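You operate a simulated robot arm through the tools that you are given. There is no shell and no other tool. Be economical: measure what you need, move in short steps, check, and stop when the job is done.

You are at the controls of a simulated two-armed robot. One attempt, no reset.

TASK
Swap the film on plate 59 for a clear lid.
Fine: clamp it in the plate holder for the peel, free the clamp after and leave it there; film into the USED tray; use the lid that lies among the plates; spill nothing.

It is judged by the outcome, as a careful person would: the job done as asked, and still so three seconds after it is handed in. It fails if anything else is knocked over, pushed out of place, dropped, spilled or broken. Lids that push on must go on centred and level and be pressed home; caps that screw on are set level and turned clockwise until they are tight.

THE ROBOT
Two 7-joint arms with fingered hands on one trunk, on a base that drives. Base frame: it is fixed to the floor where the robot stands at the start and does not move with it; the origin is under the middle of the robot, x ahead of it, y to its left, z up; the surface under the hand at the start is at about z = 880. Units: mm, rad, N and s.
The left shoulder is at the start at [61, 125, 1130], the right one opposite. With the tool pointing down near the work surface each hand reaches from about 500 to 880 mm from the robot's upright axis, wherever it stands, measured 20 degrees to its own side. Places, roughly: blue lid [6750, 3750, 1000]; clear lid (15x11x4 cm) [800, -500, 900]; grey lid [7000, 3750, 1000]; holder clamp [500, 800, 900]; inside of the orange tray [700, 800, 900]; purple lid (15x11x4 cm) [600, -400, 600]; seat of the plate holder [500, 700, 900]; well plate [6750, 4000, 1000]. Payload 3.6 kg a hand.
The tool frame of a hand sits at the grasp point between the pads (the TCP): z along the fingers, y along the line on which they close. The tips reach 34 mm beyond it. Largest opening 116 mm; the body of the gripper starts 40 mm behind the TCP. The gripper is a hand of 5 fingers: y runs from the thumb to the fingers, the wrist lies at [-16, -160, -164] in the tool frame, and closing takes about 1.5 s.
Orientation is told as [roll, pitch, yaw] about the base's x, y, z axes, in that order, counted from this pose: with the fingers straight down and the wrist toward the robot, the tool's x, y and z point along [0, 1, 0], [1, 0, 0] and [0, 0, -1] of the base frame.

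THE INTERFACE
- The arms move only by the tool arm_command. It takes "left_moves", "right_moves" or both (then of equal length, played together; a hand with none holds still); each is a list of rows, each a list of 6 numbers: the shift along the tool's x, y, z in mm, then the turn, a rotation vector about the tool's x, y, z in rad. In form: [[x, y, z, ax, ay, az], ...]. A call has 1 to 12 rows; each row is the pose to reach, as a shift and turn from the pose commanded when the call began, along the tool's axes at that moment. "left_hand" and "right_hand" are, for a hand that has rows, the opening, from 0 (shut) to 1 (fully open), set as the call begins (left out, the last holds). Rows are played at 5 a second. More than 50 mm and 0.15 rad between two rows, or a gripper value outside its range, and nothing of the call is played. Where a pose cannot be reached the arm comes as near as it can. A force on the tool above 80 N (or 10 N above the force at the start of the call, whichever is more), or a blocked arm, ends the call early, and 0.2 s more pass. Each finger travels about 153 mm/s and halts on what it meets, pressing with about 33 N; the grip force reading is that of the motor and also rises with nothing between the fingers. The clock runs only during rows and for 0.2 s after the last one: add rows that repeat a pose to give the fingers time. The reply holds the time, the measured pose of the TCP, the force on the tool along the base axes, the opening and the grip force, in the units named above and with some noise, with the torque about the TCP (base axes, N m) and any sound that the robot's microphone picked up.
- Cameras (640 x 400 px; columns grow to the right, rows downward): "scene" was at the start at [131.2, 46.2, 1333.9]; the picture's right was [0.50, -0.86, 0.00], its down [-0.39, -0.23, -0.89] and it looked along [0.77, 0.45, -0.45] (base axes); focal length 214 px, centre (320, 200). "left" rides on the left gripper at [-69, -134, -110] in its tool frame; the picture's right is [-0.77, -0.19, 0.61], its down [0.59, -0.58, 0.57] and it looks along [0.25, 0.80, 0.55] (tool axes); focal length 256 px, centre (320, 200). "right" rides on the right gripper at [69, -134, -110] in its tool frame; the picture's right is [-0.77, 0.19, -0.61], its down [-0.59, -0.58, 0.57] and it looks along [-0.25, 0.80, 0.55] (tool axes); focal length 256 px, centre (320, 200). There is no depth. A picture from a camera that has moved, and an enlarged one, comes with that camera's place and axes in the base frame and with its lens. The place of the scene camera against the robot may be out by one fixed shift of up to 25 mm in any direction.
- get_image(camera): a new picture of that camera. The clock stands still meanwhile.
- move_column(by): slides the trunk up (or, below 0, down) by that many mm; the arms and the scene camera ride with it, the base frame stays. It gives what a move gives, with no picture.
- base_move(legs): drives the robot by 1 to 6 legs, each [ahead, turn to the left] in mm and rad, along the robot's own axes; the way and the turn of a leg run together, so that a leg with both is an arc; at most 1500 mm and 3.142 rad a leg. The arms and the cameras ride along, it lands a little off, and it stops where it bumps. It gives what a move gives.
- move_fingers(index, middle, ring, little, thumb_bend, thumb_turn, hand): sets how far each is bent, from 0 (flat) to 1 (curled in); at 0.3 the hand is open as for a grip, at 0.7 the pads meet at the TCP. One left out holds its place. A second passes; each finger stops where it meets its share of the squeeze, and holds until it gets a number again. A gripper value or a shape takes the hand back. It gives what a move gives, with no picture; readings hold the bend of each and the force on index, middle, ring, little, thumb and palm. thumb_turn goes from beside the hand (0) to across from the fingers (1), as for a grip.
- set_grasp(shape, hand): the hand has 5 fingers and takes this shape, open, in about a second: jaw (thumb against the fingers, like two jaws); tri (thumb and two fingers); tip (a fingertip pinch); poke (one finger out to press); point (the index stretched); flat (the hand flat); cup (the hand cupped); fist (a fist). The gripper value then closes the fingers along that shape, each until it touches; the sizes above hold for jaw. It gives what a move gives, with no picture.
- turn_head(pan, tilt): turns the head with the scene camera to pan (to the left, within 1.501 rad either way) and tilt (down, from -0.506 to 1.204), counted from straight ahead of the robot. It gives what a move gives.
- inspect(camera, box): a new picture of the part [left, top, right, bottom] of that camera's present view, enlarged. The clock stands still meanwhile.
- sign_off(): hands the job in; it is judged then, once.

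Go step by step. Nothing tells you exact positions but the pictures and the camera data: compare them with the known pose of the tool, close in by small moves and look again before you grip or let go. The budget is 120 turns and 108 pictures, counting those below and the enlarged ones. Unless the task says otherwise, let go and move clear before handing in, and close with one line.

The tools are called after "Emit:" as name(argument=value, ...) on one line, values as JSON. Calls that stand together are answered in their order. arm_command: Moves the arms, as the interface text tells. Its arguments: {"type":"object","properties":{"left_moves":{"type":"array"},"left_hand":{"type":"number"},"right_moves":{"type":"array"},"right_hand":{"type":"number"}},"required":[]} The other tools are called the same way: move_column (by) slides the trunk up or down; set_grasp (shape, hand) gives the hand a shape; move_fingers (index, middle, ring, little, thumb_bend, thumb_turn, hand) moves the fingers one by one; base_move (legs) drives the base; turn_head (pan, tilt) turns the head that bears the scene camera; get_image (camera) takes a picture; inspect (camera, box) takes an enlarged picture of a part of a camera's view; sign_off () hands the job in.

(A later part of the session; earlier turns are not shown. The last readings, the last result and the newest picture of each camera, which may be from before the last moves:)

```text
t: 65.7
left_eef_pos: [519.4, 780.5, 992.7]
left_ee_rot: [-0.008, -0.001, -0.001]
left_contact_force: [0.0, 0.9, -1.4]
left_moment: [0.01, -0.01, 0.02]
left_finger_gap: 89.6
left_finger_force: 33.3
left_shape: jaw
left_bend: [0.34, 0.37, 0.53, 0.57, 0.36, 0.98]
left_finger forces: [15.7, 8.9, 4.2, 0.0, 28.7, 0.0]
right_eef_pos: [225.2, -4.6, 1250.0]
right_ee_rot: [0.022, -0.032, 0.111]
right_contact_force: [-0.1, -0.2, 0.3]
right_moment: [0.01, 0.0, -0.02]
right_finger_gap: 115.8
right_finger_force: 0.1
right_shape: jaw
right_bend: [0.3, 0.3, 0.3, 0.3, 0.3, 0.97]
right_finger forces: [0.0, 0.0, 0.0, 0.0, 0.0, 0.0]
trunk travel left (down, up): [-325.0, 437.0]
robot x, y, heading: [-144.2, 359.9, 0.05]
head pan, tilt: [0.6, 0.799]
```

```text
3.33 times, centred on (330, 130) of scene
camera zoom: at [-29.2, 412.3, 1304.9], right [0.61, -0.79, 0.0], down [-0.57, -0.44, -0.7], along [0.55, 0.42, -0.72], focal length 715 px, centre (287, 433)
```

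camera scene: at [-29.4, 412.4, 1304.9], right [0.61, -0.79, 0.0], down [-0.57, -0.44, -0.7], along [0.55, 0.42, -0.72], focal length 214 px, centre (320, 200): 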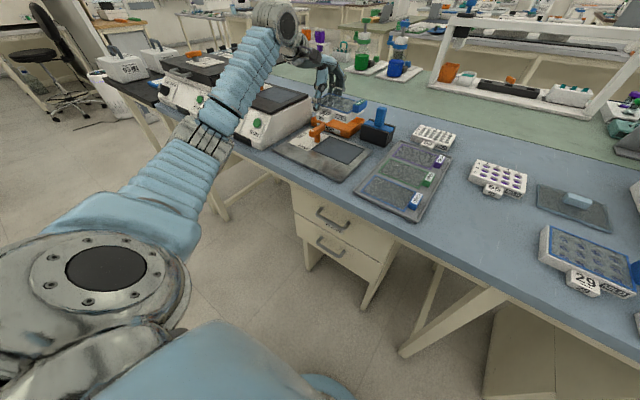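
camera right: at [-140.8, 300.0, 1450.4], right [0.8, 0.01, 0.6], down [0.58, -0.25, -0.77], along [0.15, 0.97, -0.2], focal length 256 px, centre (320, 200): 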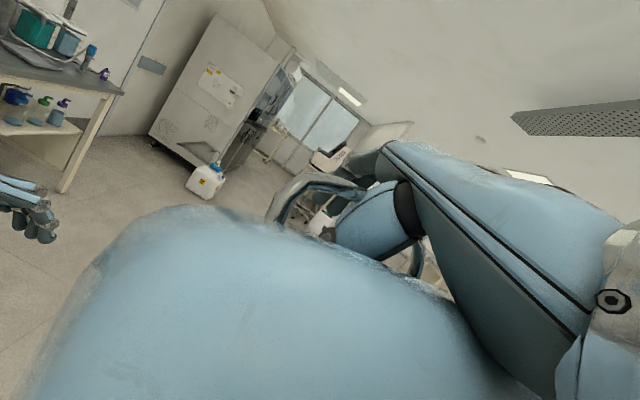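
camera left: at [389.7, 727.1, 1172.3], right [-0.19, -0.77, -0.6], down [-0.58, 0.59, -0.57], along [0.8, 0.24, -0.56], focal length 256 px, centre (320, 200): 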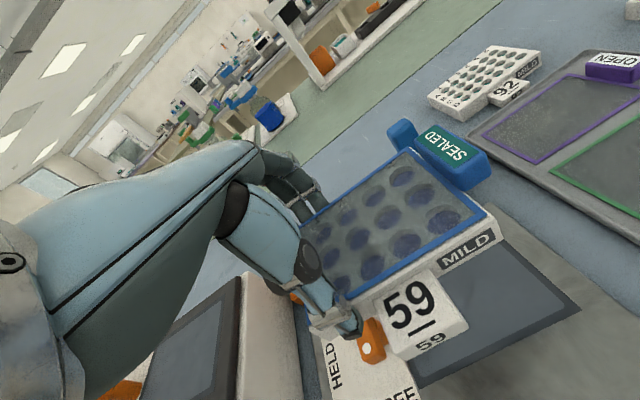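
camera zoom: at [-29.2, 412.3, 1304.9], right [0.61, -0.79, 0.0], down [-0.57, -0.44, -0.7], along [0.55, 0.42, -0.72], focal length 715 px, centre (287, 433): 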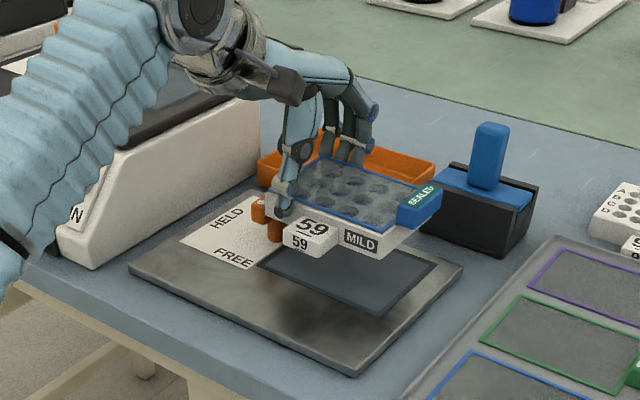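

Seat centre by the wrist camera is [516,741]. The little finger is curled past the plate's end near the lever, so I straighten it first.

Emit:
move_fingers(hand="left", little=0.15)

Emit:
arm_command(left_moves=[[-3, -2, 15, 0, 0, 0], [-3, -2, 30, 0, 0, 0], [-3, -2, 30, 0, 0, 0]])

Emit:
inspect(camera="left", box=[240, 150, 560, 400])

Emit:
inspect(camera="scene", box=[280, 90, 380, 180])

```text
t: 66.7
left_eef_pos: [518.3, 782.1, 990.4]
left_ee_rot: [-0.006, 0.0, 0.001]
left_contact_force: [-0.2, -0.4, -1.4]
left_moment: [0.06, -0.01, -0.03]
left_finger_gap: 89.3
left_finger_force: 28.6
left_shape: fingers
left_bend: [0.34, 0.37, 0.53, 0.15, 0.36, 0.98]
left_finger forces: [15.7, 8.9, 4.1, 0.0, 28.7, 0.0]
right_eef_pos: [225.7, -4.7, 1250.3]
right_ee_rot: [0.021, -0.031, 0.11]
right_contact_force: [-0.8, -0.3, 0.8]
right_moment: [0.0, -0.02, 0.02]
right_finger_gap: 116.0
right_finger_force: 0.0
right_shape: jaw
right_bend: [0.3, 0.3, 0.3, 0.3, 0.3, 0.97]
right_finger forces: [0.0, 0.1, 0.0, 0.0, 0.1, 0.0]
trunk travel left (down, up): [-325.0, 437.0]
robot x, y, heading: [-147.8, 360.5, 0.054]
head pan, tilt: [0.6, 0.799]
```

```text
t: 67.5
left_eef_pos: [515.5, 779.3, 961.8]
left_ee_rot: [-0.007, 0.0, 0.0]
left_contact_force: [-0.1, -0.1, -1.5]
left_moment: [0.04, -0.04, -0.02]
left_finger_gap: 89.3
left_finger_force: 28.7
left_shape: fingers
left_bend: [0.34, 0.37, 0.53, 0.15, 0.36, 0.98]
left_finger forces: [15.7, 8.9, 4.3, 0.1, 28.7, 0.1]
right_eef_pos: [225.2, -5.8, 1250.0]
right_ee_rot: [0.022, -0.032, 0.11]
right_contact_force: [-0.9, 0.4, 0.2]
right_moment: [-0.01, -0.03, -0.02]
right_finger_gap: 115.9
right_finger_force: 0.0
right_shape: jaw
right_bend: [0.3, 0.3, 0.3, 0.3, 0.3, 0.97]
right_finger forces: [0.0, 0.1, 0.1, 0.0, 0.1, 0.0]
trunk travel left (down, up): [-325.0, 437.0]
robot x, y, heading: [-141.6, 360.9, 0.053]
head pan, tilt: [0.6, 0.799]
```

```text
1.60 times, centred on (400, 275) of left
camera zoom: at [383.1, 710.5, 1072.1], right [-0.19, -0.77, -0.61], down [-0.58, 0.58, -0.57], along [0.8, 0.24, -0.56], focal length 410 px, centre (192, 80)
```

zoom: 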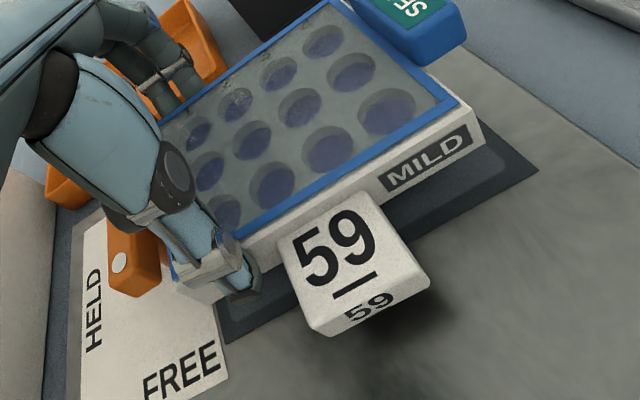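

```text
4.44 times, centred on (330, 135) of scene
camera zoom: at [-29.2, 412.3, 1304.9], right [0.61, -0.79, 0.0], down [-0.57, -0.44, -0.7], along [0.55, 0.42, -0.72], focal length 953 px, centre (276, 489)
```

zoom: 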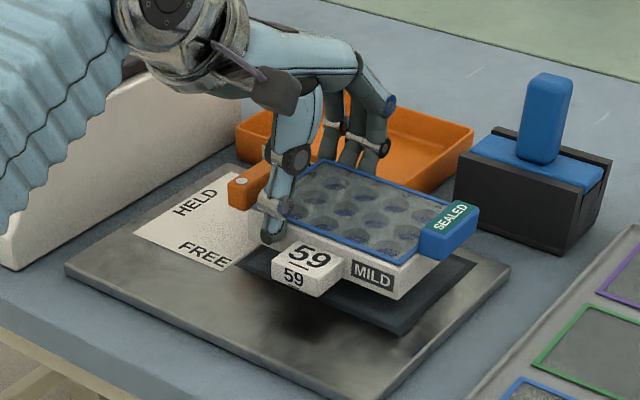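

Alignment is good; I return the little finger to 0.3 (clear of lever and USED tray) and lower in small steps, watching force.

Emit:
move_fingers(hand="left", little=0.28)

Emit:
arm_command(left_moves=[[-1, 2, 8, 0, 0, 0], [-1, 2, 18, 0, 0, 0], [-1, 2, 18, 0, 0, 0]])

Emit:
arm_command(left_moves=[[0, 0, 2, 0, 0, 0], [0, 0, 4, 0, 0, 0], [0, 0, 4, 0, 0, 0]])

```text
t: 68.5
left_eef_pos: [516.1, 778.9, 962.3]
left_ee_rot: [-0.006, 0.001, 0.0]
left_contact_force: [-0.6, -0.1, -0.7]
left_moment: [0.03, -0.02, -0.02]
left_finger_gap: 89.2
left_finger_force: 29.0
left_shape: fingers
left_bend: [0.34, 0.37, 0.53, 0.28, 0.36, 0.98]
left_finger forces: [15.5, 9.0, 4.2, 0.1, 28.7, 0.0]
right_eef_pos: [225.8, -6.1, 1250.7]
right_ee_rot: [0.021, -0.032, 0.109]
right_contact_force: [0.7, 0.2, 0.0]
right_moment: [-0.03, 0.02, -0.01]
right_finger_gap: 116.1
right_finger_force: 0.1
right_shape: jaw
right_bend: [0.3, 0.3, 0.3, 0.3, 0.3, 0.97]
right_finger forces: [0.0, 0.0, 0.0, 0.0, 0.0, 0.0]
trunk travel left (down, up): [-325.0, 437.0]
robot x, y, heading: [-144.1, 359.5, 0.054]
head pan, tilt: [0.6, 0.799]
```

```text
t: 69.3
left_eef_pos: [517.9, 778.3, 942.5]
left_ee_rot: [-0.007, 0.0, 0.0]
left_contact_force: [0.7, 0.1, -0.8]
left_moment: [0.04, 0.01, 0.0]
left_finger_gap: 89.2
left_finger_force: 28.8
left_shape: fingers
left_bend: [0.34, 0.37, 0.53, 0.28, 0.36, 0.98]
left_finger forces: [15.7, 8.9, 4.2, 0.0, 28.6, 0.1]
right_eef_pos: [225.4, -6.4, 1250.9]
right_ee_rot: [0.021, -0.031, 0.109]
right_contact_force: [0.1, -0.2, -0.1]
right_moment: [-0.01, -0.02, 0.0]
right_finger_gap: 115.9
right_finger_force: 0.1
right_shape: jaw
right_bend: [0.3, 0.3, 0.3, 0.3, 0.3, 0.97]
right_finger forces: [0.1, 0.0, 0.1, 0.1, 0.1, 0.0]
trunk travel left (down, up): [-325.0, 437.0]
robot x, y, heading: [-146.1, 359.5, 0.053]
head pan, tilt: [0.6, 0.799]
```

```text
t: 70.1
left_eef_pos: [516.9, 777.3, 938.5]
left_ee_rot: [-0.009, -0.001, -0.001]
left_contact_force: [0.4, 0.5, -1.0]
left_moment: [0.03, -0.01, 0.0]
left_finger_gap: 89.3
left_finger_force: 28.2
left_shape: fingers
left_bend: [0.35, 0.37, 0.53, 0.28, 0.36, 0.98]
left_finger forces: [15.6, 8.9, 3.8, 0.0, 28.7, 0.1]
right_eef_pos: [225.7, -5.2, 1250.5]
right_ee_rot: [0.02, -0.031, 0.112]
right_contact_force: [-0.6, 0.8, 0.1]
right_moment: [0.04, -0.02, -0.01]
right_finger_gap: 116.1
right_finger_force: 0.1
right_shape: jaw
right_bend: [0.3, 0.3, 0.3, 0.3, 0.3, 0.97]
right_finger forces: [0.1, 0.0, 0.1, 0.1, 0.0, 0.0]
trunk travel left (down, up): [-325.0, 437.0]
robot x, y, heading: [-147.8, 359.3, 0.053]
head pan, tilt: [0.6, 0.799]
```

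Emit:
arm_command(left_moves=[[0, 0, 1.5, 0, 0, 0], [0, 0, 3, 0, 0, 0], [0, 0, 3, 0, 0, 0]])

Emit:
inspect(camera="left", box=[240, 150, 560, 400])

Emit:
inspect(camera="scene", box=[280, 90, 380, 180])

```text
t: 70.9
left_eef_pos: [517.4, 777.4, 938.7]
left_ee_rot: [-0.006, -0.004, -0.001]
left_contact_force: [0.4, 0.3, 8.4]
left_moment: [0.05, 0.29, 0.0]
left_finger_gap: 89.3
left_finger_force: 28.1
left_shape: fingers
left_bend: [0.34, 0.37, 0.53, 0.28, 0.36, 0.98]
left_finger forces: [15.5, 9.1, 4.3, 0.1, 28.6, 0.0]
right_eef_pos: [223.9, -6.1, 1251.1]
right_ee_rot: [0.021, -0.035, 0.111]
right_contact_force: [-0.1, 0.3, -0.2]
right_moment: [-0.03, -0.02, 0.03]
right_finger_gap: 115.9
right_finger_force: 0.0
right_shape: jaw
right_bend: [0.3, 0.3, 0.3, 0.3, 0.3, 0.97]
right_finger forces: [0.1, 0.0, 0.0, 0.1, 0.0, 0.0]
trunk travel left (down, up): [-325.0, 437.0]
robot x, y, heading: [-142.8, 363.1, 0.053]
head pan, tilt: [0.6, 0.799]
```

```text
1.60 times, centred on (400, 275) of left
camera zoom: at [384.3, 709.2, 1049.3], right [-0.18, -0.77, -0.61], down [-0.58, 0.58, -0.57], along [0.8, 0.24, -0.55], focal length 410 px, centre (192, 80)
```

zoom: 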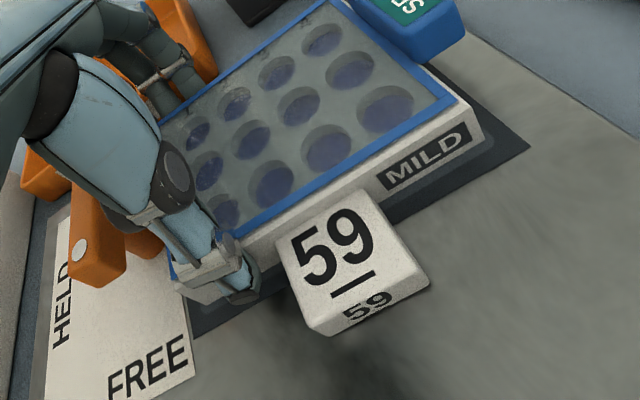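

```text
4.44 times, centred on (330, 135) of scene
camera zoom: at [-30.1, 411.8, 1305.1], right [0.61, -0.79, 0.0], down [-0.57, -0.44, -0.7], along [0.55, 0.42, -0.72], focal length 953 px, centre (276, 489)
```

zoom: 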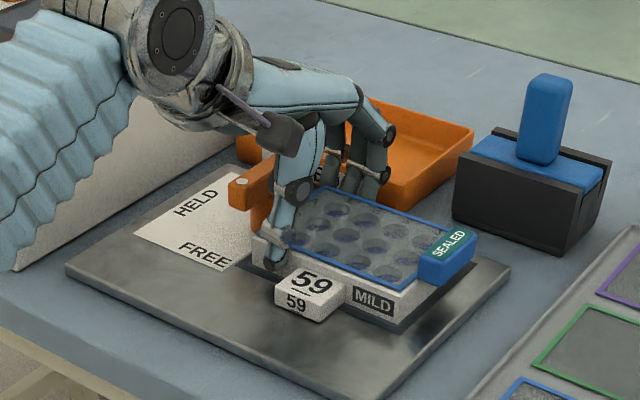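

Contact begins at z≈938.7 (8 N). I press down 2 mm more to see whether it is seated, then compare.

Emit:
arm_command(left_moves=[[0, 0, 1.5, 0, 0, 0], [0, 0, 3, 0, 0, 0], [0, 0, 3, 0, 0, 0]])

```text
t: 71.7
left_eef_pos: [517.0, 776.3, 938.8]
left_ee_rot: [-0.006, -0.007, 0.003]
left_contact_force: [2.9, 2.6, 22.5]
left_moment: [0.15, 0.41, 0.06]
left_finger_gap: 89.2
left_finger_force: 29.8
left_shape: fingers
left_bend: [0.33, 0.37, 0.53, 0.28, 0.35, 0.98]
left_finger forces: [16.6, 10.0, 4.9, 0.0, 28.0, 0.0]
right_eef_pos: [224.6, -6.9, 1250.5]
right_ee_rot: [0.025, -0.033, 0.111]
right_contact_force: [-0.3, 0.4, 0.6]
right_moment: [0.0, 0.0, 0.01]
right_finger_gap: 116.0
right_finger_force: 0.0
right_shape: jaw
right_bend: [0.3, 0.3, 0.3, 0.3, 0.3, 0.97]
right_finger forces: [0.0, 0.1, 0.0, 0.0, 0.0, 0.0]
trunk travel left (down, up): [-325.0, 437.0]
robot x, y, heading: [-146.8, 361.0, 0.05]
head pan, tilt: [0.6, 0.799]
```

Firm, flat contact. I relieve the pressure and open the fingers just to their open pose.

Emit:
arm_command(left_moves=[[0, 0, -4, 0, 0, 0], [0, 0, -4, 0, 0, 0]])

Emit:
move_fingers(hand="left", index=0.29, middle=0.29, ring=0.29, little=0.28, thumb_bend=0.28)

Emit:
inspect(camera="scene", box=[280, 90, 380, 180])

```text
t: 72.3
left_eef_pos: [517.3, 776.8, 938.4]
left_ee_rot: [-0.008, 0.001, 0.002]
left_contact_force: [4.7, 3.0, 15.6]
left_moment: [0.11, 0.01, 0.1]
left_finger_gap: 89.1
left_finger_force: 30.0
left_shape: fingers
left_bend: [0.33, 0.37, 0.53, 0.28, 0.36, 0.98]
left_finger forces: [17.5, 10.1, 5.0, 0.0, 27.8, 0.1]
right_eef_pos: [224.2, -6.0, 1250.5]
right_ee_rot: [0.022, -0.034, 0.112]
right_contact_force: [0.6, -1.5, -0.3]
right_moment: [-0.02, -0.02, 0.01]
right_finger_gap: 116.1
right_finger_force: 0.0
right_shape: jaw
right_bend: [0.3, 0.3, 0.3, 0.3, 0.3, 0.97]
right_finger forces: [0.1, 0.0, 0.0, 0.1, 0.1, 0.0]
trunk travel left (down, up): [-325.0, 437.0]
robot x, y, heading: [-143.9, 360.3, 0.052]
head pan, tilt: [0.6, 0.799]
```

```text
t: 73.3
left_eef_pos: [518.0, 776.9, 938.1]
left_ee_rot: [-0.008, 0.0, 0.001]
left_contact_force: [-0.1, -0.3, 0.4]
left_moment: [0.01, 0.0, 0.02]
left_finger_gap: 121.1
left_finger_force: 0.1
left_shape: fingers
left_bend: [0.28, 0.28, 0.28, 0.28, 0.28, 0.99]
left_finger forces: [0.0, 0.0, 0.0, 0.1, 0.0, 0.0]
right_eef_pos: [225.1, -5.2, 1249.7]
right_ee_rot: [0.02, -0.031, 0.109]
right_contact_force: [-0.6, 0.5, -0.2]
right_moment: [-0.02, 0.04, -0.01]
right_finger_gap: 115.9
right_finger_force: 0.1
right_shape: jaw
right_bend: [0.3, 0.3, 0.3, 0.3, 0.3, 0.97]
right_finger forces: [0.1, 0.0, 0.1, 0.0, 0.1, 0.0]
trunk travel left (down, up): [-325.0, 437.0]
robot x, y, heading: [-143.2, 358.8, 0.057]
head pan, tilt: [0.6, 0.799]
```

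```text
4.44 times, centred on (330, 135) of scene
camera zoom: at [-29.2, 412.3, 1304.9], right [0.61, -0.79, 0.0], down [-0.57, -0.44, -0.7], along [0.55, 0.42, -0.72], focal length 953 px, centre (276, 489)
```

zoom: 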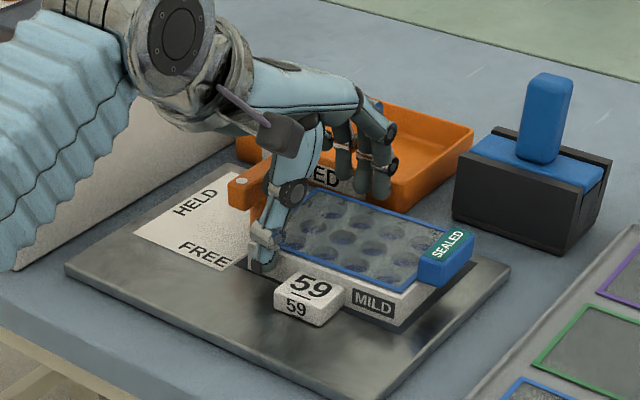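

Released cleanly. I raise the hand clear and look at plate and lever.

Emit:
arm_command(left_moves=[[0, 0, -20, 0, 0, 0], [0, 0, -60, 0, 0, 0], [0, 0, -100, 0, 0, 0], [0, -40, -120, 0, 0, 0], [0, -80, -120, 0, 0, 0], [0, -80, -120, 0, 0, 0]])

Emit:
get_image(camera="left")

Emit:
inspect(camera="scene", box=[270, 90, 390, 190])

```text
t: 74.7
left_eef_pos: [437.1, 777.6, 1057.7]
left_ee_rot: [-0.009, 0.0, 0.002]
left_contact_force: [-0.2, -0.9, -1.0]
left_moment: [0.02, 0.03, -0.04]
left_finger_gap: 121.1
left_finger_force: 0.1
left_shape: fingers
left_bend: [0.28, 0.28, 0.28, 0.28, 0.28, 0.99]
left_finger forces: [0.0, 0.0, 0.1, 0.0, 0.0, 0.0]
right_eef_pos: [225.1, -5.0, 1249.7]
right_ee_rot: [0.021, -0.032, 0.11]
right_contact_force: [0.1, -0.1, 0.2]
right_moment: [0.02, 0.02, 0.0]
right_finger_gap: 115.8
right_finger_force: 0.0
right_shape: jaw
right_bend: [0.3, 0.3, 0.3, 0.3, 0.3, 0.97]
right_finger forces: [0.0, 0.0, 0.0, 0.0, 0.1, 0.1]
trunk travel left (down, up): [-325.0, 437.0]
robot x, y, heading: [-146.1, 357.6, 0.046]
head pan, tilt: [0.6, 0.799]
```

```text
51 pictures are left
camera left: at [304.3, 709.9, 1169.0], right [-0.19, -0.77, -0.6], down [-0.58, 0.59, -0.57], along [0.8, 0.24, -0.56], focal length 256 px, centre (320, 200)
```

left: 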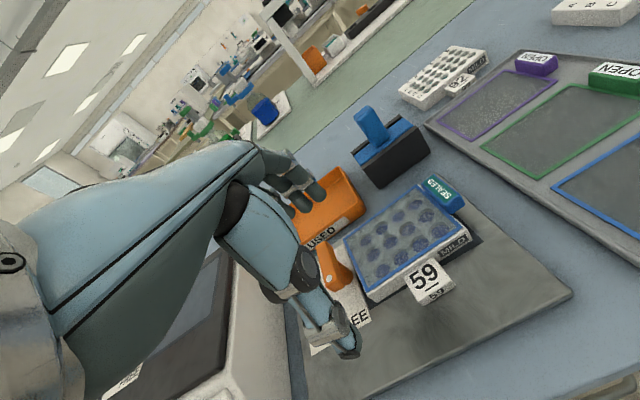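

```text
4.00 times, centred on (330, 140) of scene
camera zoom: at [-28.8, 412.0, 1304.8], right [0.61, -0.8, 0.0], down [-0.57, -0.43, -0.7], along [0.55, 0.42, -0.72], focal length 858 px, centre (280, 440)
```

zoom: 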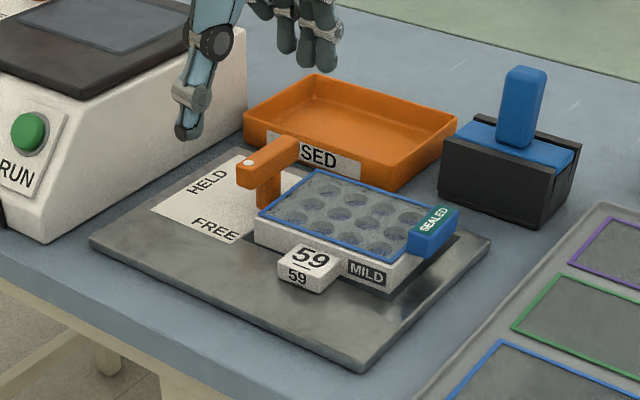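

Plate 59 sits square on the seat. Now the lever: I shape the left hand to one extended finger and check where its tip is.

Emit:
set_grasp(hand="left", shape="poke")

Emit:
get_image(camera="left")

Emit:
get_image(camera="scene")

```text
t: 75.6
left_eef_pos: [436.7, 778.3, 1058.4]
left_ee_rot: [-0.007, -0.001, 0.0]
left_contact_force: [-0.9, -0.2, 0.2]
left_moment: [0.0, 0.01, 0.01]
left_finger_gap: 0.0
left_finger_force: 0.1
left_shape: poke
left_bend: [0.7, 0.7, 0.98, 0.98, 0.0, 1.0]
left_finger forces: [0.0, 0.0, 0.0, 0.0, 0.0, 0.0]
right_eef_pos: [226.5, -5.3, 1250.5]
right_ee_rot: [0.02, -0.032, 0.109]
right_contact_force: [0.6, -0.2, -0.7]
right_moment: [-0.01, 0.0, -0.01]
right_finger_gap: 116.0
right_finger_force: 0.1
right_shape: jaw
right_bend: [0.3, 0.3, 0.3, 0.3, 0.3, 0.97]
right_finger forces: [0.1, 0.0, 0.0, 0.1, 0.0, 0.0]
trunk travel left (down, up): [-325.0, 437.0]
robot x, y, heading: [-146.9, 363.2, 0.051]
head pan, tilt: [0.6, 0.799]
```

```text
49 pictures are left
camera left: at [303.9, 710.7, 1169.0], right [-0.19, -0.77, -0.61], down [-0.58, 0.58, -0.57], along [0.8, 0.24, -0.56], focal length 256 px, centre (320, 200)
```

left: 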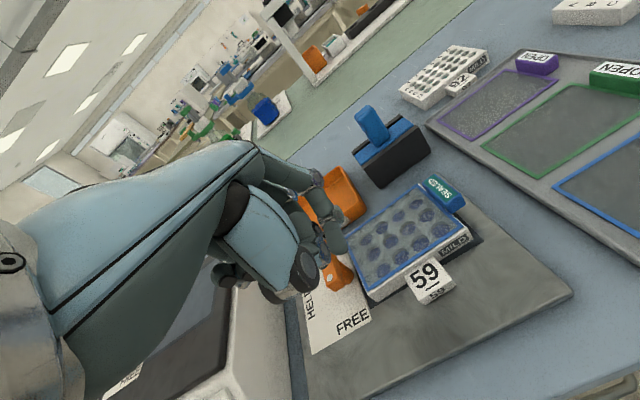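

```text
48 pictures are left
camera scene: at [-29.3, 412.4, 1304.9], right [0.61, -0.79, 0.0], down [-0.57, -0.44, -0.7], along [0.55, 0.42, -0.72], focal length 214 px, centre (320, 200)
```

scene: 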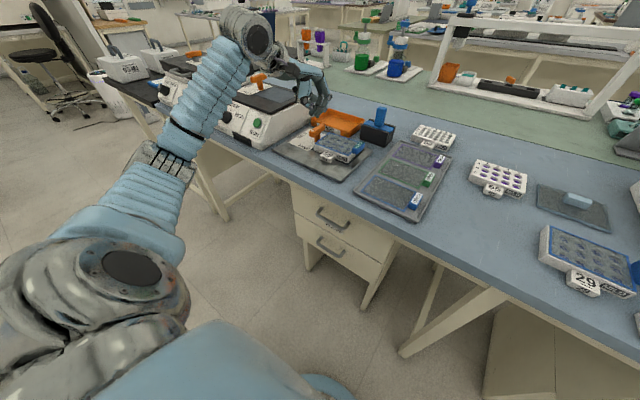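

Emit:
inspect(camera="left", box=[200, 150, 400, 320])

Emit:
inspect(camera="scene", box=[270, 40, 380, 160])

```text
2.35 times, centred on (300, 235) of left
camera zoom: at [303.9, 710.7, 1169.0], right [-0.19, -0.77, -0.61], down [-0.58, 0.58, -0.57], along [0.8, 0.24, -0.56], focal length 602 px, centre (367, 118)
```

zoom: 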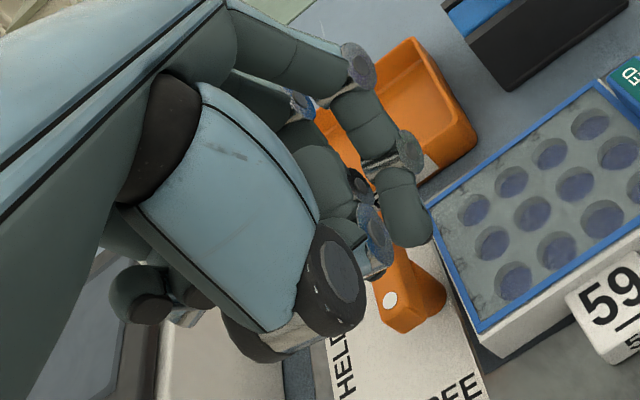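

```text
3.33 times, centred on (325, 100) of scene
camera zoom: at [-29.3, 412.4, 1304.9], right [0.61, -0.79, 0.0], down [-0.57, -0.44, -0.7], along [0.55, 0.42, -0.72], focal length 715 px, centre (303, 533)
```

zoom: 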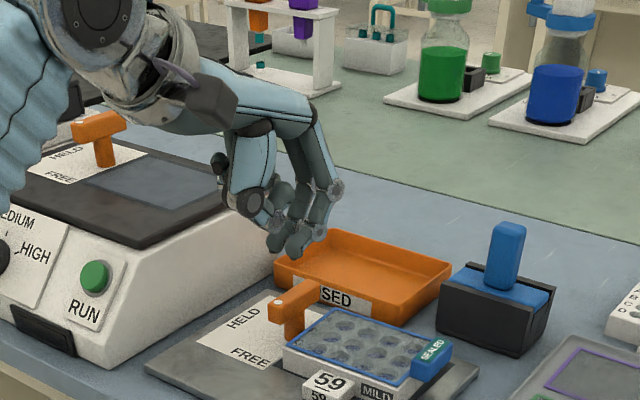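

Index and middle tips are together at the TCP; the lever bar top is at about z 953, its dot end at [483,823]. I go down beside the bar on its plate side, above the film, and check.

Emit:
arm_command(left_moves=[[0, 25, 0, 0, 0, 0], [2, 51, 20, 0, 0, 0], [2, 51, 58, 0, 0, 0], [2, 51, 80, 0, 0, 0], [2, 51, 80, 0, 0, 0]])

Emit:
inspect(camera="left", box=[240, 170, 440, 320])

Emit:
inspect(camera="scene", box=[280, 80, 380, 170])

```text
t: 76.8
left_eef_pos: [488.0, 779.7, 977.6]
left_ee_rot: [-0.007, 0.0, 0.0]
left_contact_force: [0.0, 0.6, 0.1]
left_moment: [0.0, 0.01, -0.03]
left_finger_gap: 0.0
left_finger_force: 0.1
left_shape: poke
left_bend: [0.7, 0.7, 0.98, 0.98, 0.0, 1.0]
left_finger forces: [0.0, 0.0, 0.0, 0.0, 0.0, 0.0]
right_eef_pos: [225.2, -6.5, 1249.9]
right_ee_rot: [0.021, -0.032, 0.11]
right_contact_force: [-0.4, 0.2, -0.6]
right_moment: [0.03, 0.02, 0.02]
right_finger_gap: 115.6
right_finger_force: 0.1
right_shape: jaw
right_bend: [0.3, 0.3, 0.3, 0.3, 0.3, 0.97]
right_finger forces: [0.0, 0.0, 0.0, 0.0, 0.1, 0.0]
trunk travel left (down, up): [-325.0, 437.0]
robot x, y, heading: [-147.8, 359.4, 0.047]
head pan, tilt: [0.6, 0.799]
```

```text
2.67 times, centred on (340, 245) of left
camera zoom: at [355.2, 711.4, 1088.6], right [-0.19, -0.77, -0.61], down [-0.58, 0.58, -0.57], along [0.8, 0.24, -0.56], focal length 683 px, centre (267, 80)
```

zoom: 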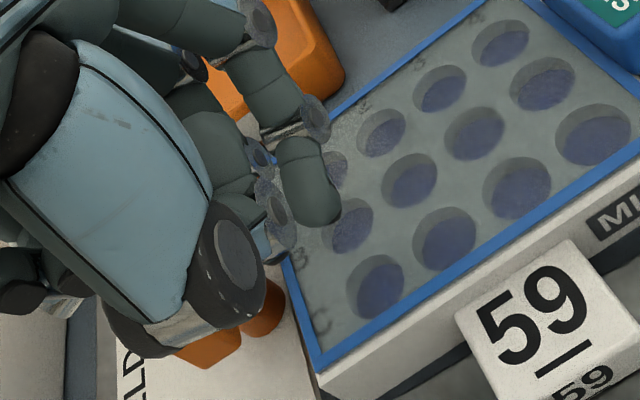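

```text
4.44 times, centred on (330, 125) of scene
camera zoom: at [-29.4, 412.3, 1304.9], right [0.61, -0.79, 0.0], down [-0.57, -0.44, -0.7], along [0.55, 0.42, -0.72], focal length 953 px, centre (276, 533)
```

zoom: 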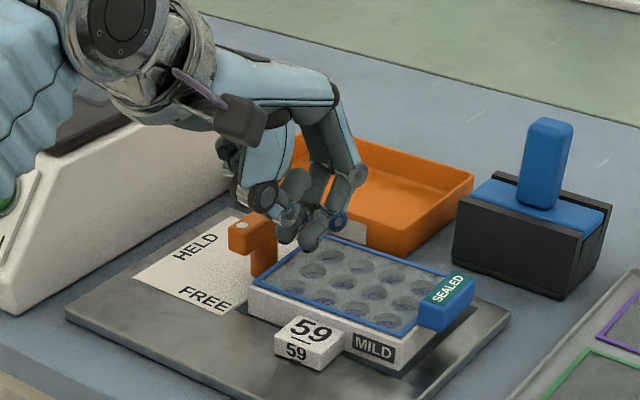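

Clear of the plate and beside the bar. I lower 14 mm and sweep the lever's dot end round toward HELD.

Emit:
arm_command(left_moves=[[0, 0, 7, 0, 0, 0], [0, 0, 14, 0, 0, 0], [0, 0, 14, 0, 0, 0]])

Emit:
arm_command(left_moves=[[6, 0, 0, 0, 0, 0], [11, 0, 0, 0, 0, 0], [16, -2, 0, 0, 0, 0], [20, -3, 0, 0, 0, 0], [28, -5, 0, 0, 0, 0], [35, -6, 0, 0, 0, 0], [35, -6, 0, 0, 0, 0]])

Emit:
inspect(camera="scene", box=[280, 80, 380, 170])

```text
t: 77.6
left_eef_pos: [488.4, 780.7, 963.2]
left_ee_rot: [-0.01, -0.001, 0.0]
left_contact_force: [-0.3, 0.9, 0.0]
left_moment: [0.01, -0.02, 0.03]
left_finger_gap: 0.0
left_finger_force: 0.0
left_shape: poke
left_bend: [0.7, 0.7, 0.98, 0.98, 0.0, 1.0]
left_finger forces: [0.0, 0.0, 0.0, 0.0, 0.0, 0.0]
right_eef_pos: [226.1, -5.5, 1251.1]
right_ee_rot: [0.021, -0.031, 0.109]
right_contact_force: [0.3, 0.1, -0.9]
right_moment: [0.01, -0.06, 0.05]
right_finger_gap: 116.1
right_finger_force: 0.0
right_shape: jaw
right_bend: [0.3, 0.3, 0.3, 0.3, 0.3, 0.97]
right_finger forces: [0.0, 0.1, 0.0, 0.0, 0.0, 0.0]
trunk travel left (down, up): [-325.0, 437.0]
robot x, y, heading: [-145.5, 360.0, 0.051]
head pan, tilt: [0.6, 0.799]
```

```text
t: 79.2
left_eef_pos: [477.0, 821.6, 965.9]
left_ee_rot: [-0.002, -0.004, 0.014]
left_contact_force: [-5.3, -1.6, 5.0]
left_moment: [-0.05, 0.0, -0.04]
left_finger_gap: 0.0
left_finger_force: 0.2
left_shape: poke
left_bend: [0.7, 0.7, 0.98, 0.98, 0.0, 1.0]
left_finger forces: [0.0, 7.5, 0.1, 0.0, 0.0, 0.0]
right_eef_pos: [226.6, -3.6, 1251.7]
right_ee_rot: [0.022, -0.032, 0.116]
right_contact_force: [0.4, -0.4, -0.8]
right_moment: [-0.05, -0.02, -0.03]
right_finger_gap: 115.9
right_finger_force: 0.0
right_shape: jaw
right_bend: [0.3, 0.3, 0.3, 0.3, 0.3, 0.97]
right_finger forces: [0.0, 0.0, 0.0, 0.1, 0.0, 0.1]
trunk travel left (down, up): [-325.0, 437.0]
robot x, y, heading: [-144.6, 362.6, 0.057]
head pan, tilt: [0.6, 0.799]
```

```text
4.44 times, centred on (330, 125) of scene
camera zoom: at [-31.7, 411.6, 1305.3], right [0.61, -0.79, 0.0], down [-0.57, -0.44, -0.7], along [0.55, 0.43, -0.72], focal length 953 px, centre (276, 533)
```

zoom: 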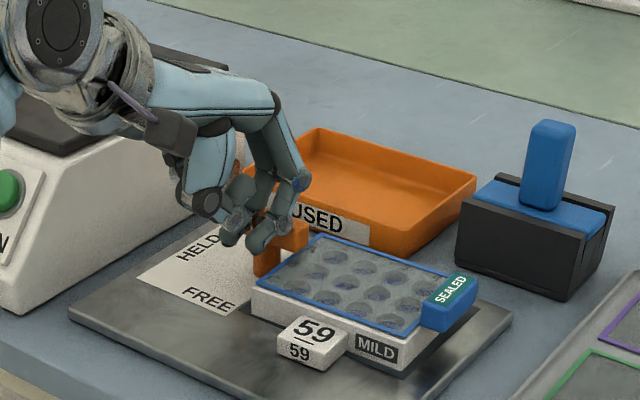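

The lever is turning. I finish the arc to bring the dot end to +y.

Emit:
arm_command(left_moves=[[6, 3, 0, 0, 0, 0], [11, 8, 0, 0, 0, 0], [15, 14, 0, 0, 0, 0], [17, 20, 0, 0, 0, 0], [18, 26, 0, 0, 0, 0], [18, 26, 0, 0, 0, 0]])

Emit:
inspect(camera="scene", box=[280, 80, 380, 170])

```text
t: 80.6
left_eef_pos: [499.4, 827.6, 972.8]
left_ee_rot: [-0.004, -0.008, -0.001]
left_contact_force: [-43.8, -15.6, 35.5]
left_moment: [-0.17, 1.21, -0.07]
left_finger_gap: 0.0
left_finger_force: 0.0
left_shape: poke
left_bend: [0.7, 0.71, 0.98, 0.98, 0.0, 1.0]
left_finger forces: [30.2, 34.1, 0.0, 0.1, 0.1, 0.1]
right_eef_pos: [215.8, -11.5, 1252.2]
right_ee_rot: [0.026, -0.041, 0.11]
right_contact_force: [0.1, 0.1, 0.2]
right_moment: [0.01, -0.01, -0.01]
right_finger_gap: 115.9
right_finger_force: 0.0
right_shape: jaw
right_bend: [0.3, 0.3, 0.3, 0.3, 0.3, 0.97]
right_finger forces: [0.0, 0.0, 0.0, 0.0, 0.0, 0.0]
trunk travel left (down, up): [-325.0, 437.0]
robot x, y, heading: [-147.6, 358.9, 0.053]
head pan, tilt: [0.6, 0.799]
```

```text
4.44 times, centred on (330, 125) of scene
camera zoom: at [-40.0, 406.7, 1306.4], right [0.61, -0.79, 0.0], down [-0.56, -0.43, -0.7], along [0.56, 0.43, -0.71], focal length 953 px, centre (276, 533)
```

zoom: 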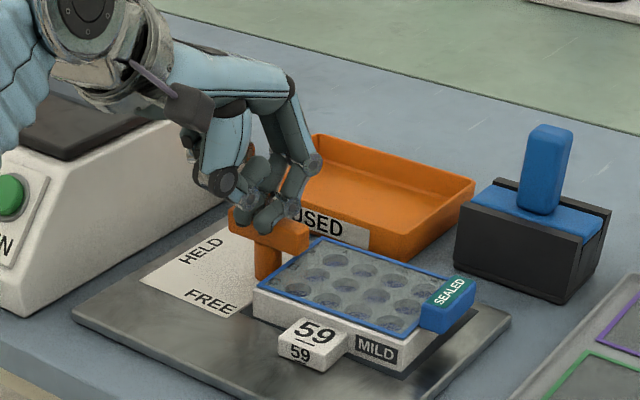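

The bar now lies along the HELD direction and is firm against its stop. I back off and lift to check.

Emit:
arm_command(left_moves=[[0, -20, -5, 0, 0, 0], [0, -40, -20, 0, 0, 0], [0, -60, -60, 0, 0, 0], [0, -80, -90, 0, 0, 0], [0, -80, -90, 0, 0, 0]])

Emit:
inspect(camera="left", box=[220, 160, 500, 360])

Emit:
inspect(camera="scene", box=[280, 80, 380, 170])

```text
t: 81.8
left_eef_pos: [429.9, 832.1, 1051.2]
left_ee_rot: [-0.008, 0.001, 0.0]
left_contact_force: [0.5, 0.1, 0.0]
left_moment: [0.0, -0.03, 0.04]
left_finger_gap: 0.0
left_finger_force: 0.1
left_shape: poke
left_bend: [0.7, 0.7, 0.98, 0.98, 0.0, 1.0]
left_finger forces: [0.0, 0.0, 0.0, 0.1, 0.1, 0.0]
right_eef_pos: [225.1, -5.8, 1249.7]
right_ee_rot: [0.021, -0.031, 0.11]
right_contact_force: [-0.6, -0.2, 0.3]
right_moment: [-0.02, 0.02, 0.02]
right_finger_gap: 115.5
right_finger_force: 0.0
right_shape: jaw
right_bend: [0.3, 0.3, 0.3, 0.3, 0.3, 0.97]
right_finger forces: [0.0, 0.0, 0.0, 0.1, 0.1, 0.0]
trunk travel left (down, up): [-325.0, 437.0]
robot x, y, heading: [-145.3, 359.3, 0.05]
head pan, tilt: [0.6, 0.799]
```

```text
2.00 times, centred on (360, 260) of left
camera zoom: at [296.1, 764.3, 1164.4], right [-0.19, -0.77, -0.6], down [-0.58, 0.58, -0.57], along [0.79, 0.24, -0.56], focal length 512 px, centre (240, 80)
```

zoom: 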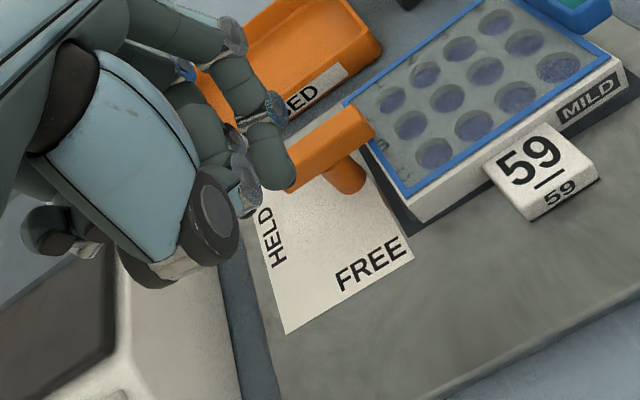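

```text
4.44 times, centred on (330, 125) of scene
camera zoom: at [-29.1, 412.1, 1304.8], right [0.61, -0.79, 0.0], down [-0.57, -0.44, -0.7], along [0.55, 0.42, -0.72], focal length 953 px, centre (276, 533)
```

zoom: 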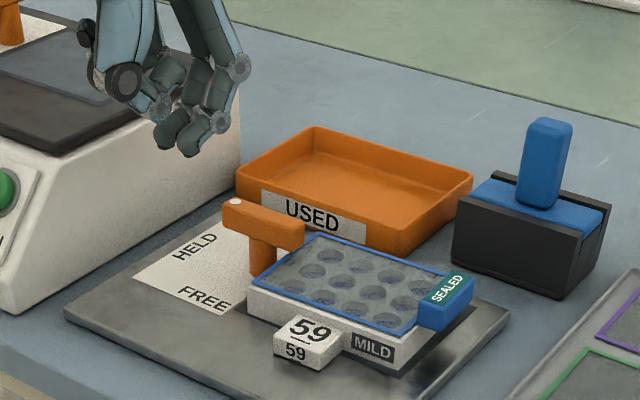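

The lever is at HELD with its end over the plate, and the plate has not moved. Next the peel: I shape the left hand for a fingertip pinch and go over the SEALED tab near [525,664].

Emit:
set_grasp(hand="left", shape="tip")

Emit:
arm_command(left_moves=[[-40, 10, -10, 0, 0, 0], [-80, 30, -10, 0, 0, 0], [-120, 55, -10, 0, 0, 0], [-150, 80, 0, 0, 0, 0], [-166, 95, 20, 0, 0, 0], [-166, 95, 20, 0, 0, 0]])

Emit:
get_image(camera="left")

Emit:
inspect(camera="scene", box=[280, 60, 400, 170])

```text
t: 82.7
left_eef_pos: [429.4, 832.4, 1054.2]
left_ee_rot: [-0.008, 0.002, -0.001]
left_contact_force: [1.4, -0.1, -0.2]
left_moment: [-0.01, -0.01, -0.01]
left_finger_gap: 116.0
left_finger_force: 0.0
left_shape: tip
left_bend: [0.29, 0.96, 0.98, 0.98, 0.3, 0.97]
left_finger forces: [0.1, 0.0, 0.0, 0.1, 0.0, 0.1]
right_eef_pos: [225.9, -6.1, 1251.2]
right_ee_rot: [0.021, -0.03, 0.11]
right_contact_force: [-0.7, -0.4, 0.0]
right_moment: [-0.02, -0.02, -0.01]
right_finger_gap: 115.8
right_finger_force: 0.1
right_shape: jaw
right_bend: [0.3, 0.3, 0.3, 0.3, 0.3, 0.97]
right_finger forces: [0.0, 0.0, 0.0, 0.0, 0.0, 0.0]
trunk travel left (down, up): [-325.0, 437.0]
robot x, y, heading: [-147.0, 361.5, 0.054]
head pan, tilt: [0.6, 0.799]
```

```text
t: 84.1
left_eef_pos: [524.0, 668.5, 1035.4]
left_ee_rot: [-0.006, -0.001, 0.002]
left_contact_force: [-0.1, 0.7, -0.4]
left_moment: [-0.03, 0.02, -0.03]
left_finger_gap: 116.0
left_finger_force: 0.1
left_shape: tip
left_bend: [0.29, 0.96, 0.98, 0.98, 0.3, 0.97]
left_finger forces: [0.0, 0.0, 0.0, 0.0, 0.0, 0.1]
right_eef_pos: [226.1, -4.5, 1251.0]
right_ee_rot: [0.021, -0.031, 0.109]
right_contact_force: [-0.3, -0.5, 0.5]
right_moment: [0.02, -0.02, 0.01]
right_finger_gap: 116.0
right_finger_force: 0.1
right_shape: jaw
right_bend: [0.3, 0.3, 0.3, 0.3, 0.3, 0.97]
right_finger forces: [0.0, 0.0, 0.0, 0.0, 0.0, 0.0]
trunk travel left (down, up): [-325.0, 437.0]
robot x, y, heading: [-148.9, 357.2, 0.055]
head pan, tilt: [0.6, 0.799]
```

```text
39 pictures are left
camera left: at [390.8, 599.0, 1146.2], right [-0.19, -0.77, -0.61], down [-0.58, 0.58, -0.57], along [0.8, 0.24, -0.56], focal length 256 px, centre (320, 200)
```

left: 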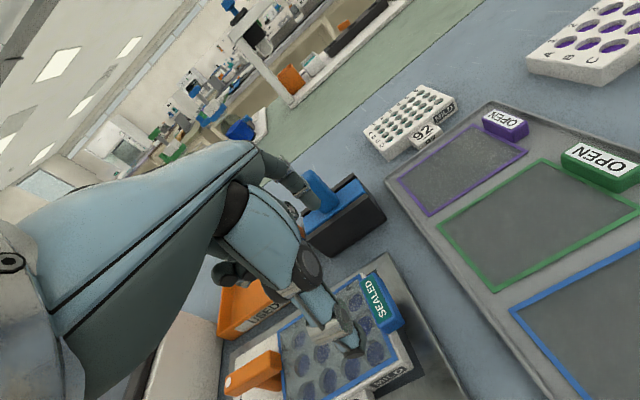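

```text
3.64 times, centred on (340, 115) of scene
camera zoom: at [-29.4, 412.3, 1304.9], right [0.61, -0.79, 0.0], down [-0.57, -0.44, -0.7], along [0.55, 0.42, -0.72], focal length 780 px, centre (247, 509)
```

zoom: 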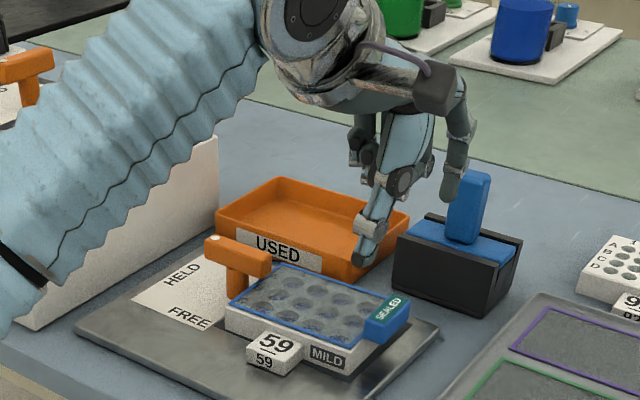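

Emit:
inspect(camera="left", box=[260, 240, 460, 400])

```text
2.50 times, centred on (360, 320) of left
camera zoom: at [390.8, 599.0, 1146.2], right [-0.19, -0.77, -0.61], down [-0.58, 0.58, -0.57], along [0.8, 0.24, -0.56], focal length 640 px, centre (220, -100)
```

zoom: 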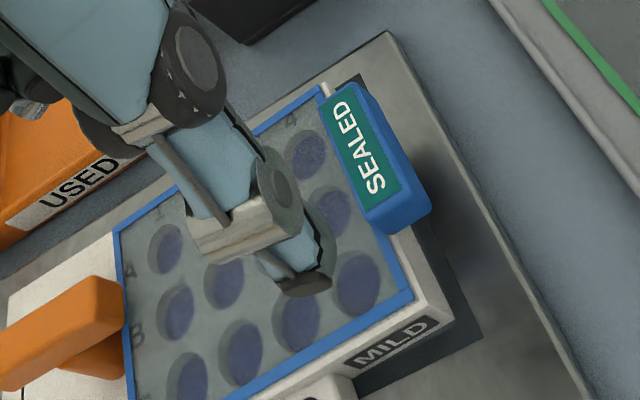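

The tab spans x 497–548, y 658–679, top z≈922. I lower beside it and check before pinching.

Emit:
arm_command(left_moves=[[-2.5, -1.5, 35, 0, 0, 0], [-2.5, -1.5, 70, 0, 0, 0], [-2.5, -1.5, 92, 0, 0, 0], [-2.5, -1.5, 92, 0, 0, 0]])

Emit:
inspect(camera="left", box=[240, 160, 440, 360])

Emit:
inspect(camera="scene", box=[300, 90, 390, 170])

```text
t: 85.1
left_eef_pos: [523.0, 664.2, 944.7]
left_ee_rot: [-0.006, -0.003, 0.002]
left_contact_force: [1.6, 0.6, 6.1]
left_moment: [0.09, 0.02, -0.03]
left_finger_gap: 115.7
left_finger_force: 0.0
left_shape: tip
left_bend: [0.29, 0.97, 0.98, 0.98, 0.3, 0.97]
left_finger forces: [0.0, 6.9, 0.0, 0.1, 0.0, 0.0]
right_eef_pos: [225.7, -5.7, 1250.9]
right_ee_rot: [0.021, -0.031, 0.111]
right_contact_force: [-0.7, 0.8, 0.4]
right_moment: [0.04, -0.01, 0.0]
right_finger_gap: 115.7
right_finger_force: 0.0
right_shape: jaw
right_bend: [0.3, 0.3, 0.3, 0.3, 0.3, 0.97]
right_finger forces: [0.0, 0.0, 0.0, 0.0, 0.0, 0.1]
trunk travel left (down, up): [-325.0, 437.0]
robot x, y, heading: [-142.0, 355.9, 0.053]
head pan, tilt: [0.6, 0.799]
```

```text
2.00 times, centred on (340, 260) of left
camera zoom: at [389.7, 595.8, 1055.0], right [-0.18, -0.77, -0.61], down [-0.57, 0.59, -0.57], along [0.8, 0.24, -0.55], focal length 512 px, centre (280, 80)
```

zoom: 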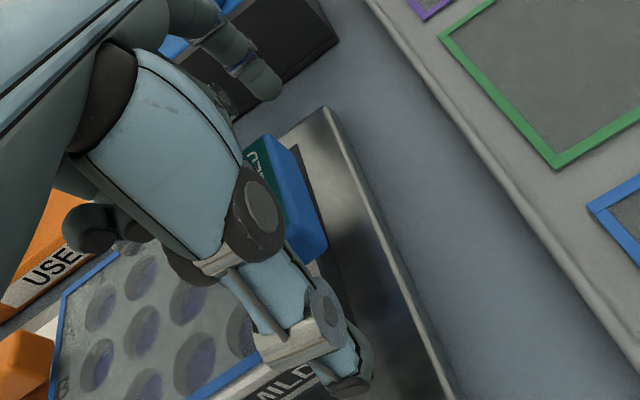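

```text
5.00 times, centred on (345, 130) of scene
camera zoom: at [-29.7, 411.9, 1305.1], right [0.61, -0.79, 0.0], down [-0.57, -0.44, -0.7], along [0.55, 0.42, -0.72], focal length 1072 px, centre (195, 550)
```

zoom: 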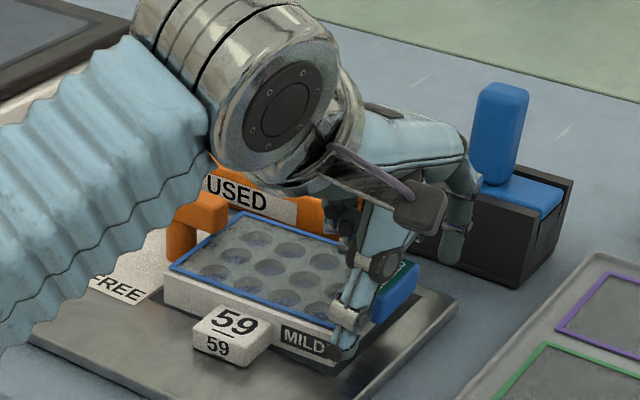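

The curled middle finger rests lightly on the tab top, so I rise 4 mm and pinch the tab there.

Emit:
arm_command(left_moves=[[1, 0, -4, 0, 0, 0], [1, 0, -4, 0, 0, 0]])

Emit:
arm_command(left_moves=[[0, 0, 0, 0, 0, 0], [0, 0, 0, 0, 0, 0], [0, 0, 0, 0, 0, 0], [0, 0, 0, 0, 0, 0], [0, 0, 0, 0, 0, 0], [0, 0, 0, 0, 0, 0], [0, 0, 0, 0, 0, 0]], left_hand=0)

Emit:
inspect(camera="left", box=[240, 160, 440, 360])

```text
t: 85.7
left_eef_pos: [522.7, 665.4, 945.8]
left_ee_rot: [-0.007, 0.001, 0.002]
left_contact_force: [-0.5, -0.9, -0.3]
left_moment: [0.02, -0.02, 0.0]
left_finger_gap: 115.9
left_finger_force: 0.0
left_shape: tip
left_bend: [0.29, 0.96, 0.98, 0.98, 0.3, 0.97]
left_finger forces: [0.0, 0.0, 0.0, 0.0, 0.0, 0.0]
right_eef_pos: [225.7, -5.2, 1250.6]
right_ee_rot: [0.019, -0.032, 0.112]
right_contact_force: [-0.5, 0.3, 0.7]
right_moment: [-0.01, -0.01, 0.0]
right_finger_gap: 116.2
right_finger_force: 0.0
right_shape: jaw
right_bend: [0.3, 0.3, 0.3, 0.3, 0.3, 0.97]
right_finger forces: [0.0, 0.1, 0.1, 0.0, 0.0, 0.1]
trunk travel left (down, up): [-325.0, 437.0]
robot x, y, heading: [-141.6, 362.7, 0.053]
head pan, tilt: [0.6, 0.799]
```

```text
t: 87.3
left_eef_pos: [522.3, 665.6, 946.6]
left_ee_rot: [-0.006, 0.0, 0.003]
left_contact_force: [-5.6, 0.5, -1.1]
left_moment: [0.05, -0.26, -0.03]
left_finger_gap: 61.4
left_finger_force: 33.4
left_shape: tip
left_bend: [0.56, 1.0, 1.0, 1.0, 0.53, 0.98]
left_finger forces: [28.1, 0.0, 0.0, 0.0, 32.4, 0.1]
right_eef_pos: [224.7, -5.8, 1250.3]
right_ee_rot: [0.021, -0.031, 0.112]
right_contact_force: [1.1, -0.2, -0.5]
right_moment: [-0.01, -0.03, -0.01]
right_finger_gap: 115.9
right_finger_force: 0.0
right_shape: jaw
right_bend: [0.3, 0.3, 0.3, 0.3, 0.3, 0.97]
right_finger forces: [0.0, 0.0, 0.1, 0.1, 0.1, 0.0]
trunk travel left (down, up): [-325.0, 437.0]
robot x, y, heading: [-144.0, 361.0, 0.054]
head pan, tilt: [0.6, 0.799]
```

```text
2.00 times, centred on (340, 260) of left
camera zoom: at [389.2, 597.3, 1058.0], right [-0.19, -0.77, -0.61], down [-0.58, 0.58, -0.57], along [0.79, 0.24, -0.56], focal length 512 px, centre (280, 80)
```

zoom: 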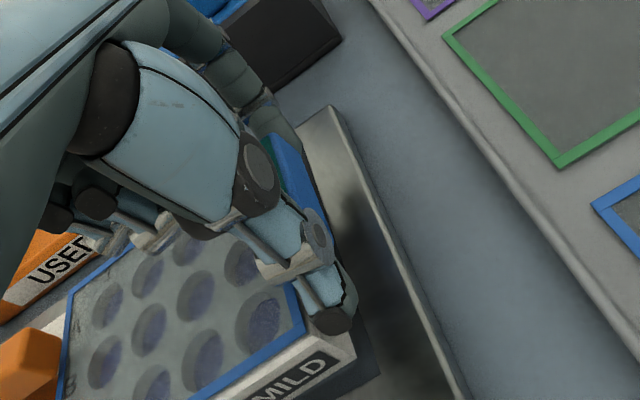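

The tab is pinched with about 30 N. I start the peel slowly, up and back over the plate, watching the force.

Emit:
arm_command(left_moves=[[0, 0, -2, 0, 0, 0], [1, 0, -4, 0, 0, 0], [2, 0, -6, 0, 0, 0], [3, 0, -8, 0, 0, 0], [4, 0, -10, 0, 0, 0], [4, 0, -10, 0, 0, 0]])

Emit:
inspect(camera="scene", box=[300, 90, 390, 170])

```text
t: 88.7
left_eef_pos: [522.1, 668.7, 957.4]
left_ee_rot: [-0.008, -0.001, -0.001]
left_contact_force: [-0.8, 0.2, -1.0]
left_moment: [-0.04, -0.05, -0.02]
left_finger_gap: 62.1
left_finger_force: 33.0
left_shape: tip
left_bend: [0.55, 1.0, 1.0, 1.0, 0.54, 0.98]
left_finger forces: [30.0, 0.0, 0.1, 0.0, 30.5, 0.0]
right_eef_pos: [226.0, -6.8, 1251.2]
right_ee_rot: [0.021, -0.032, 0.109]
right_contact_force: [0.0, 0.0, 0.0]
right_moment: [-0.04, 0.03, -0.04]
right_finger_gap: 115.7
right_finger_force: 0.1
right_shape: jaw
right_bend: [0.3, 0.3, 0.3, 0.3, 0.3, 0.97]
right_finger forces: [0.1, 0.0, 0.0, 0.0, 0.1, 0.1]
trunk travel left (down, up): [-325.0, 437.0]
robot x, y, heading: [-146.1, 359.0, 0.053]
head pan, tilt: [0.6, 0.799]
```

```text
5.00 times, centred on (345, 130) of scene
camera zoom: at [-29.1, 412.1, 1304.9], right [0.61, -0.79, 0.0], down [-0.57, -0.44, -0.7], along [0.55, 0.42, -0.72], focal length 1072 px, centre (195, 550)
```

zoom: 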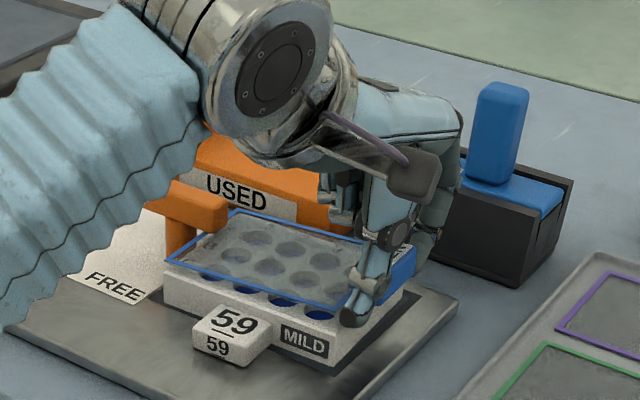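

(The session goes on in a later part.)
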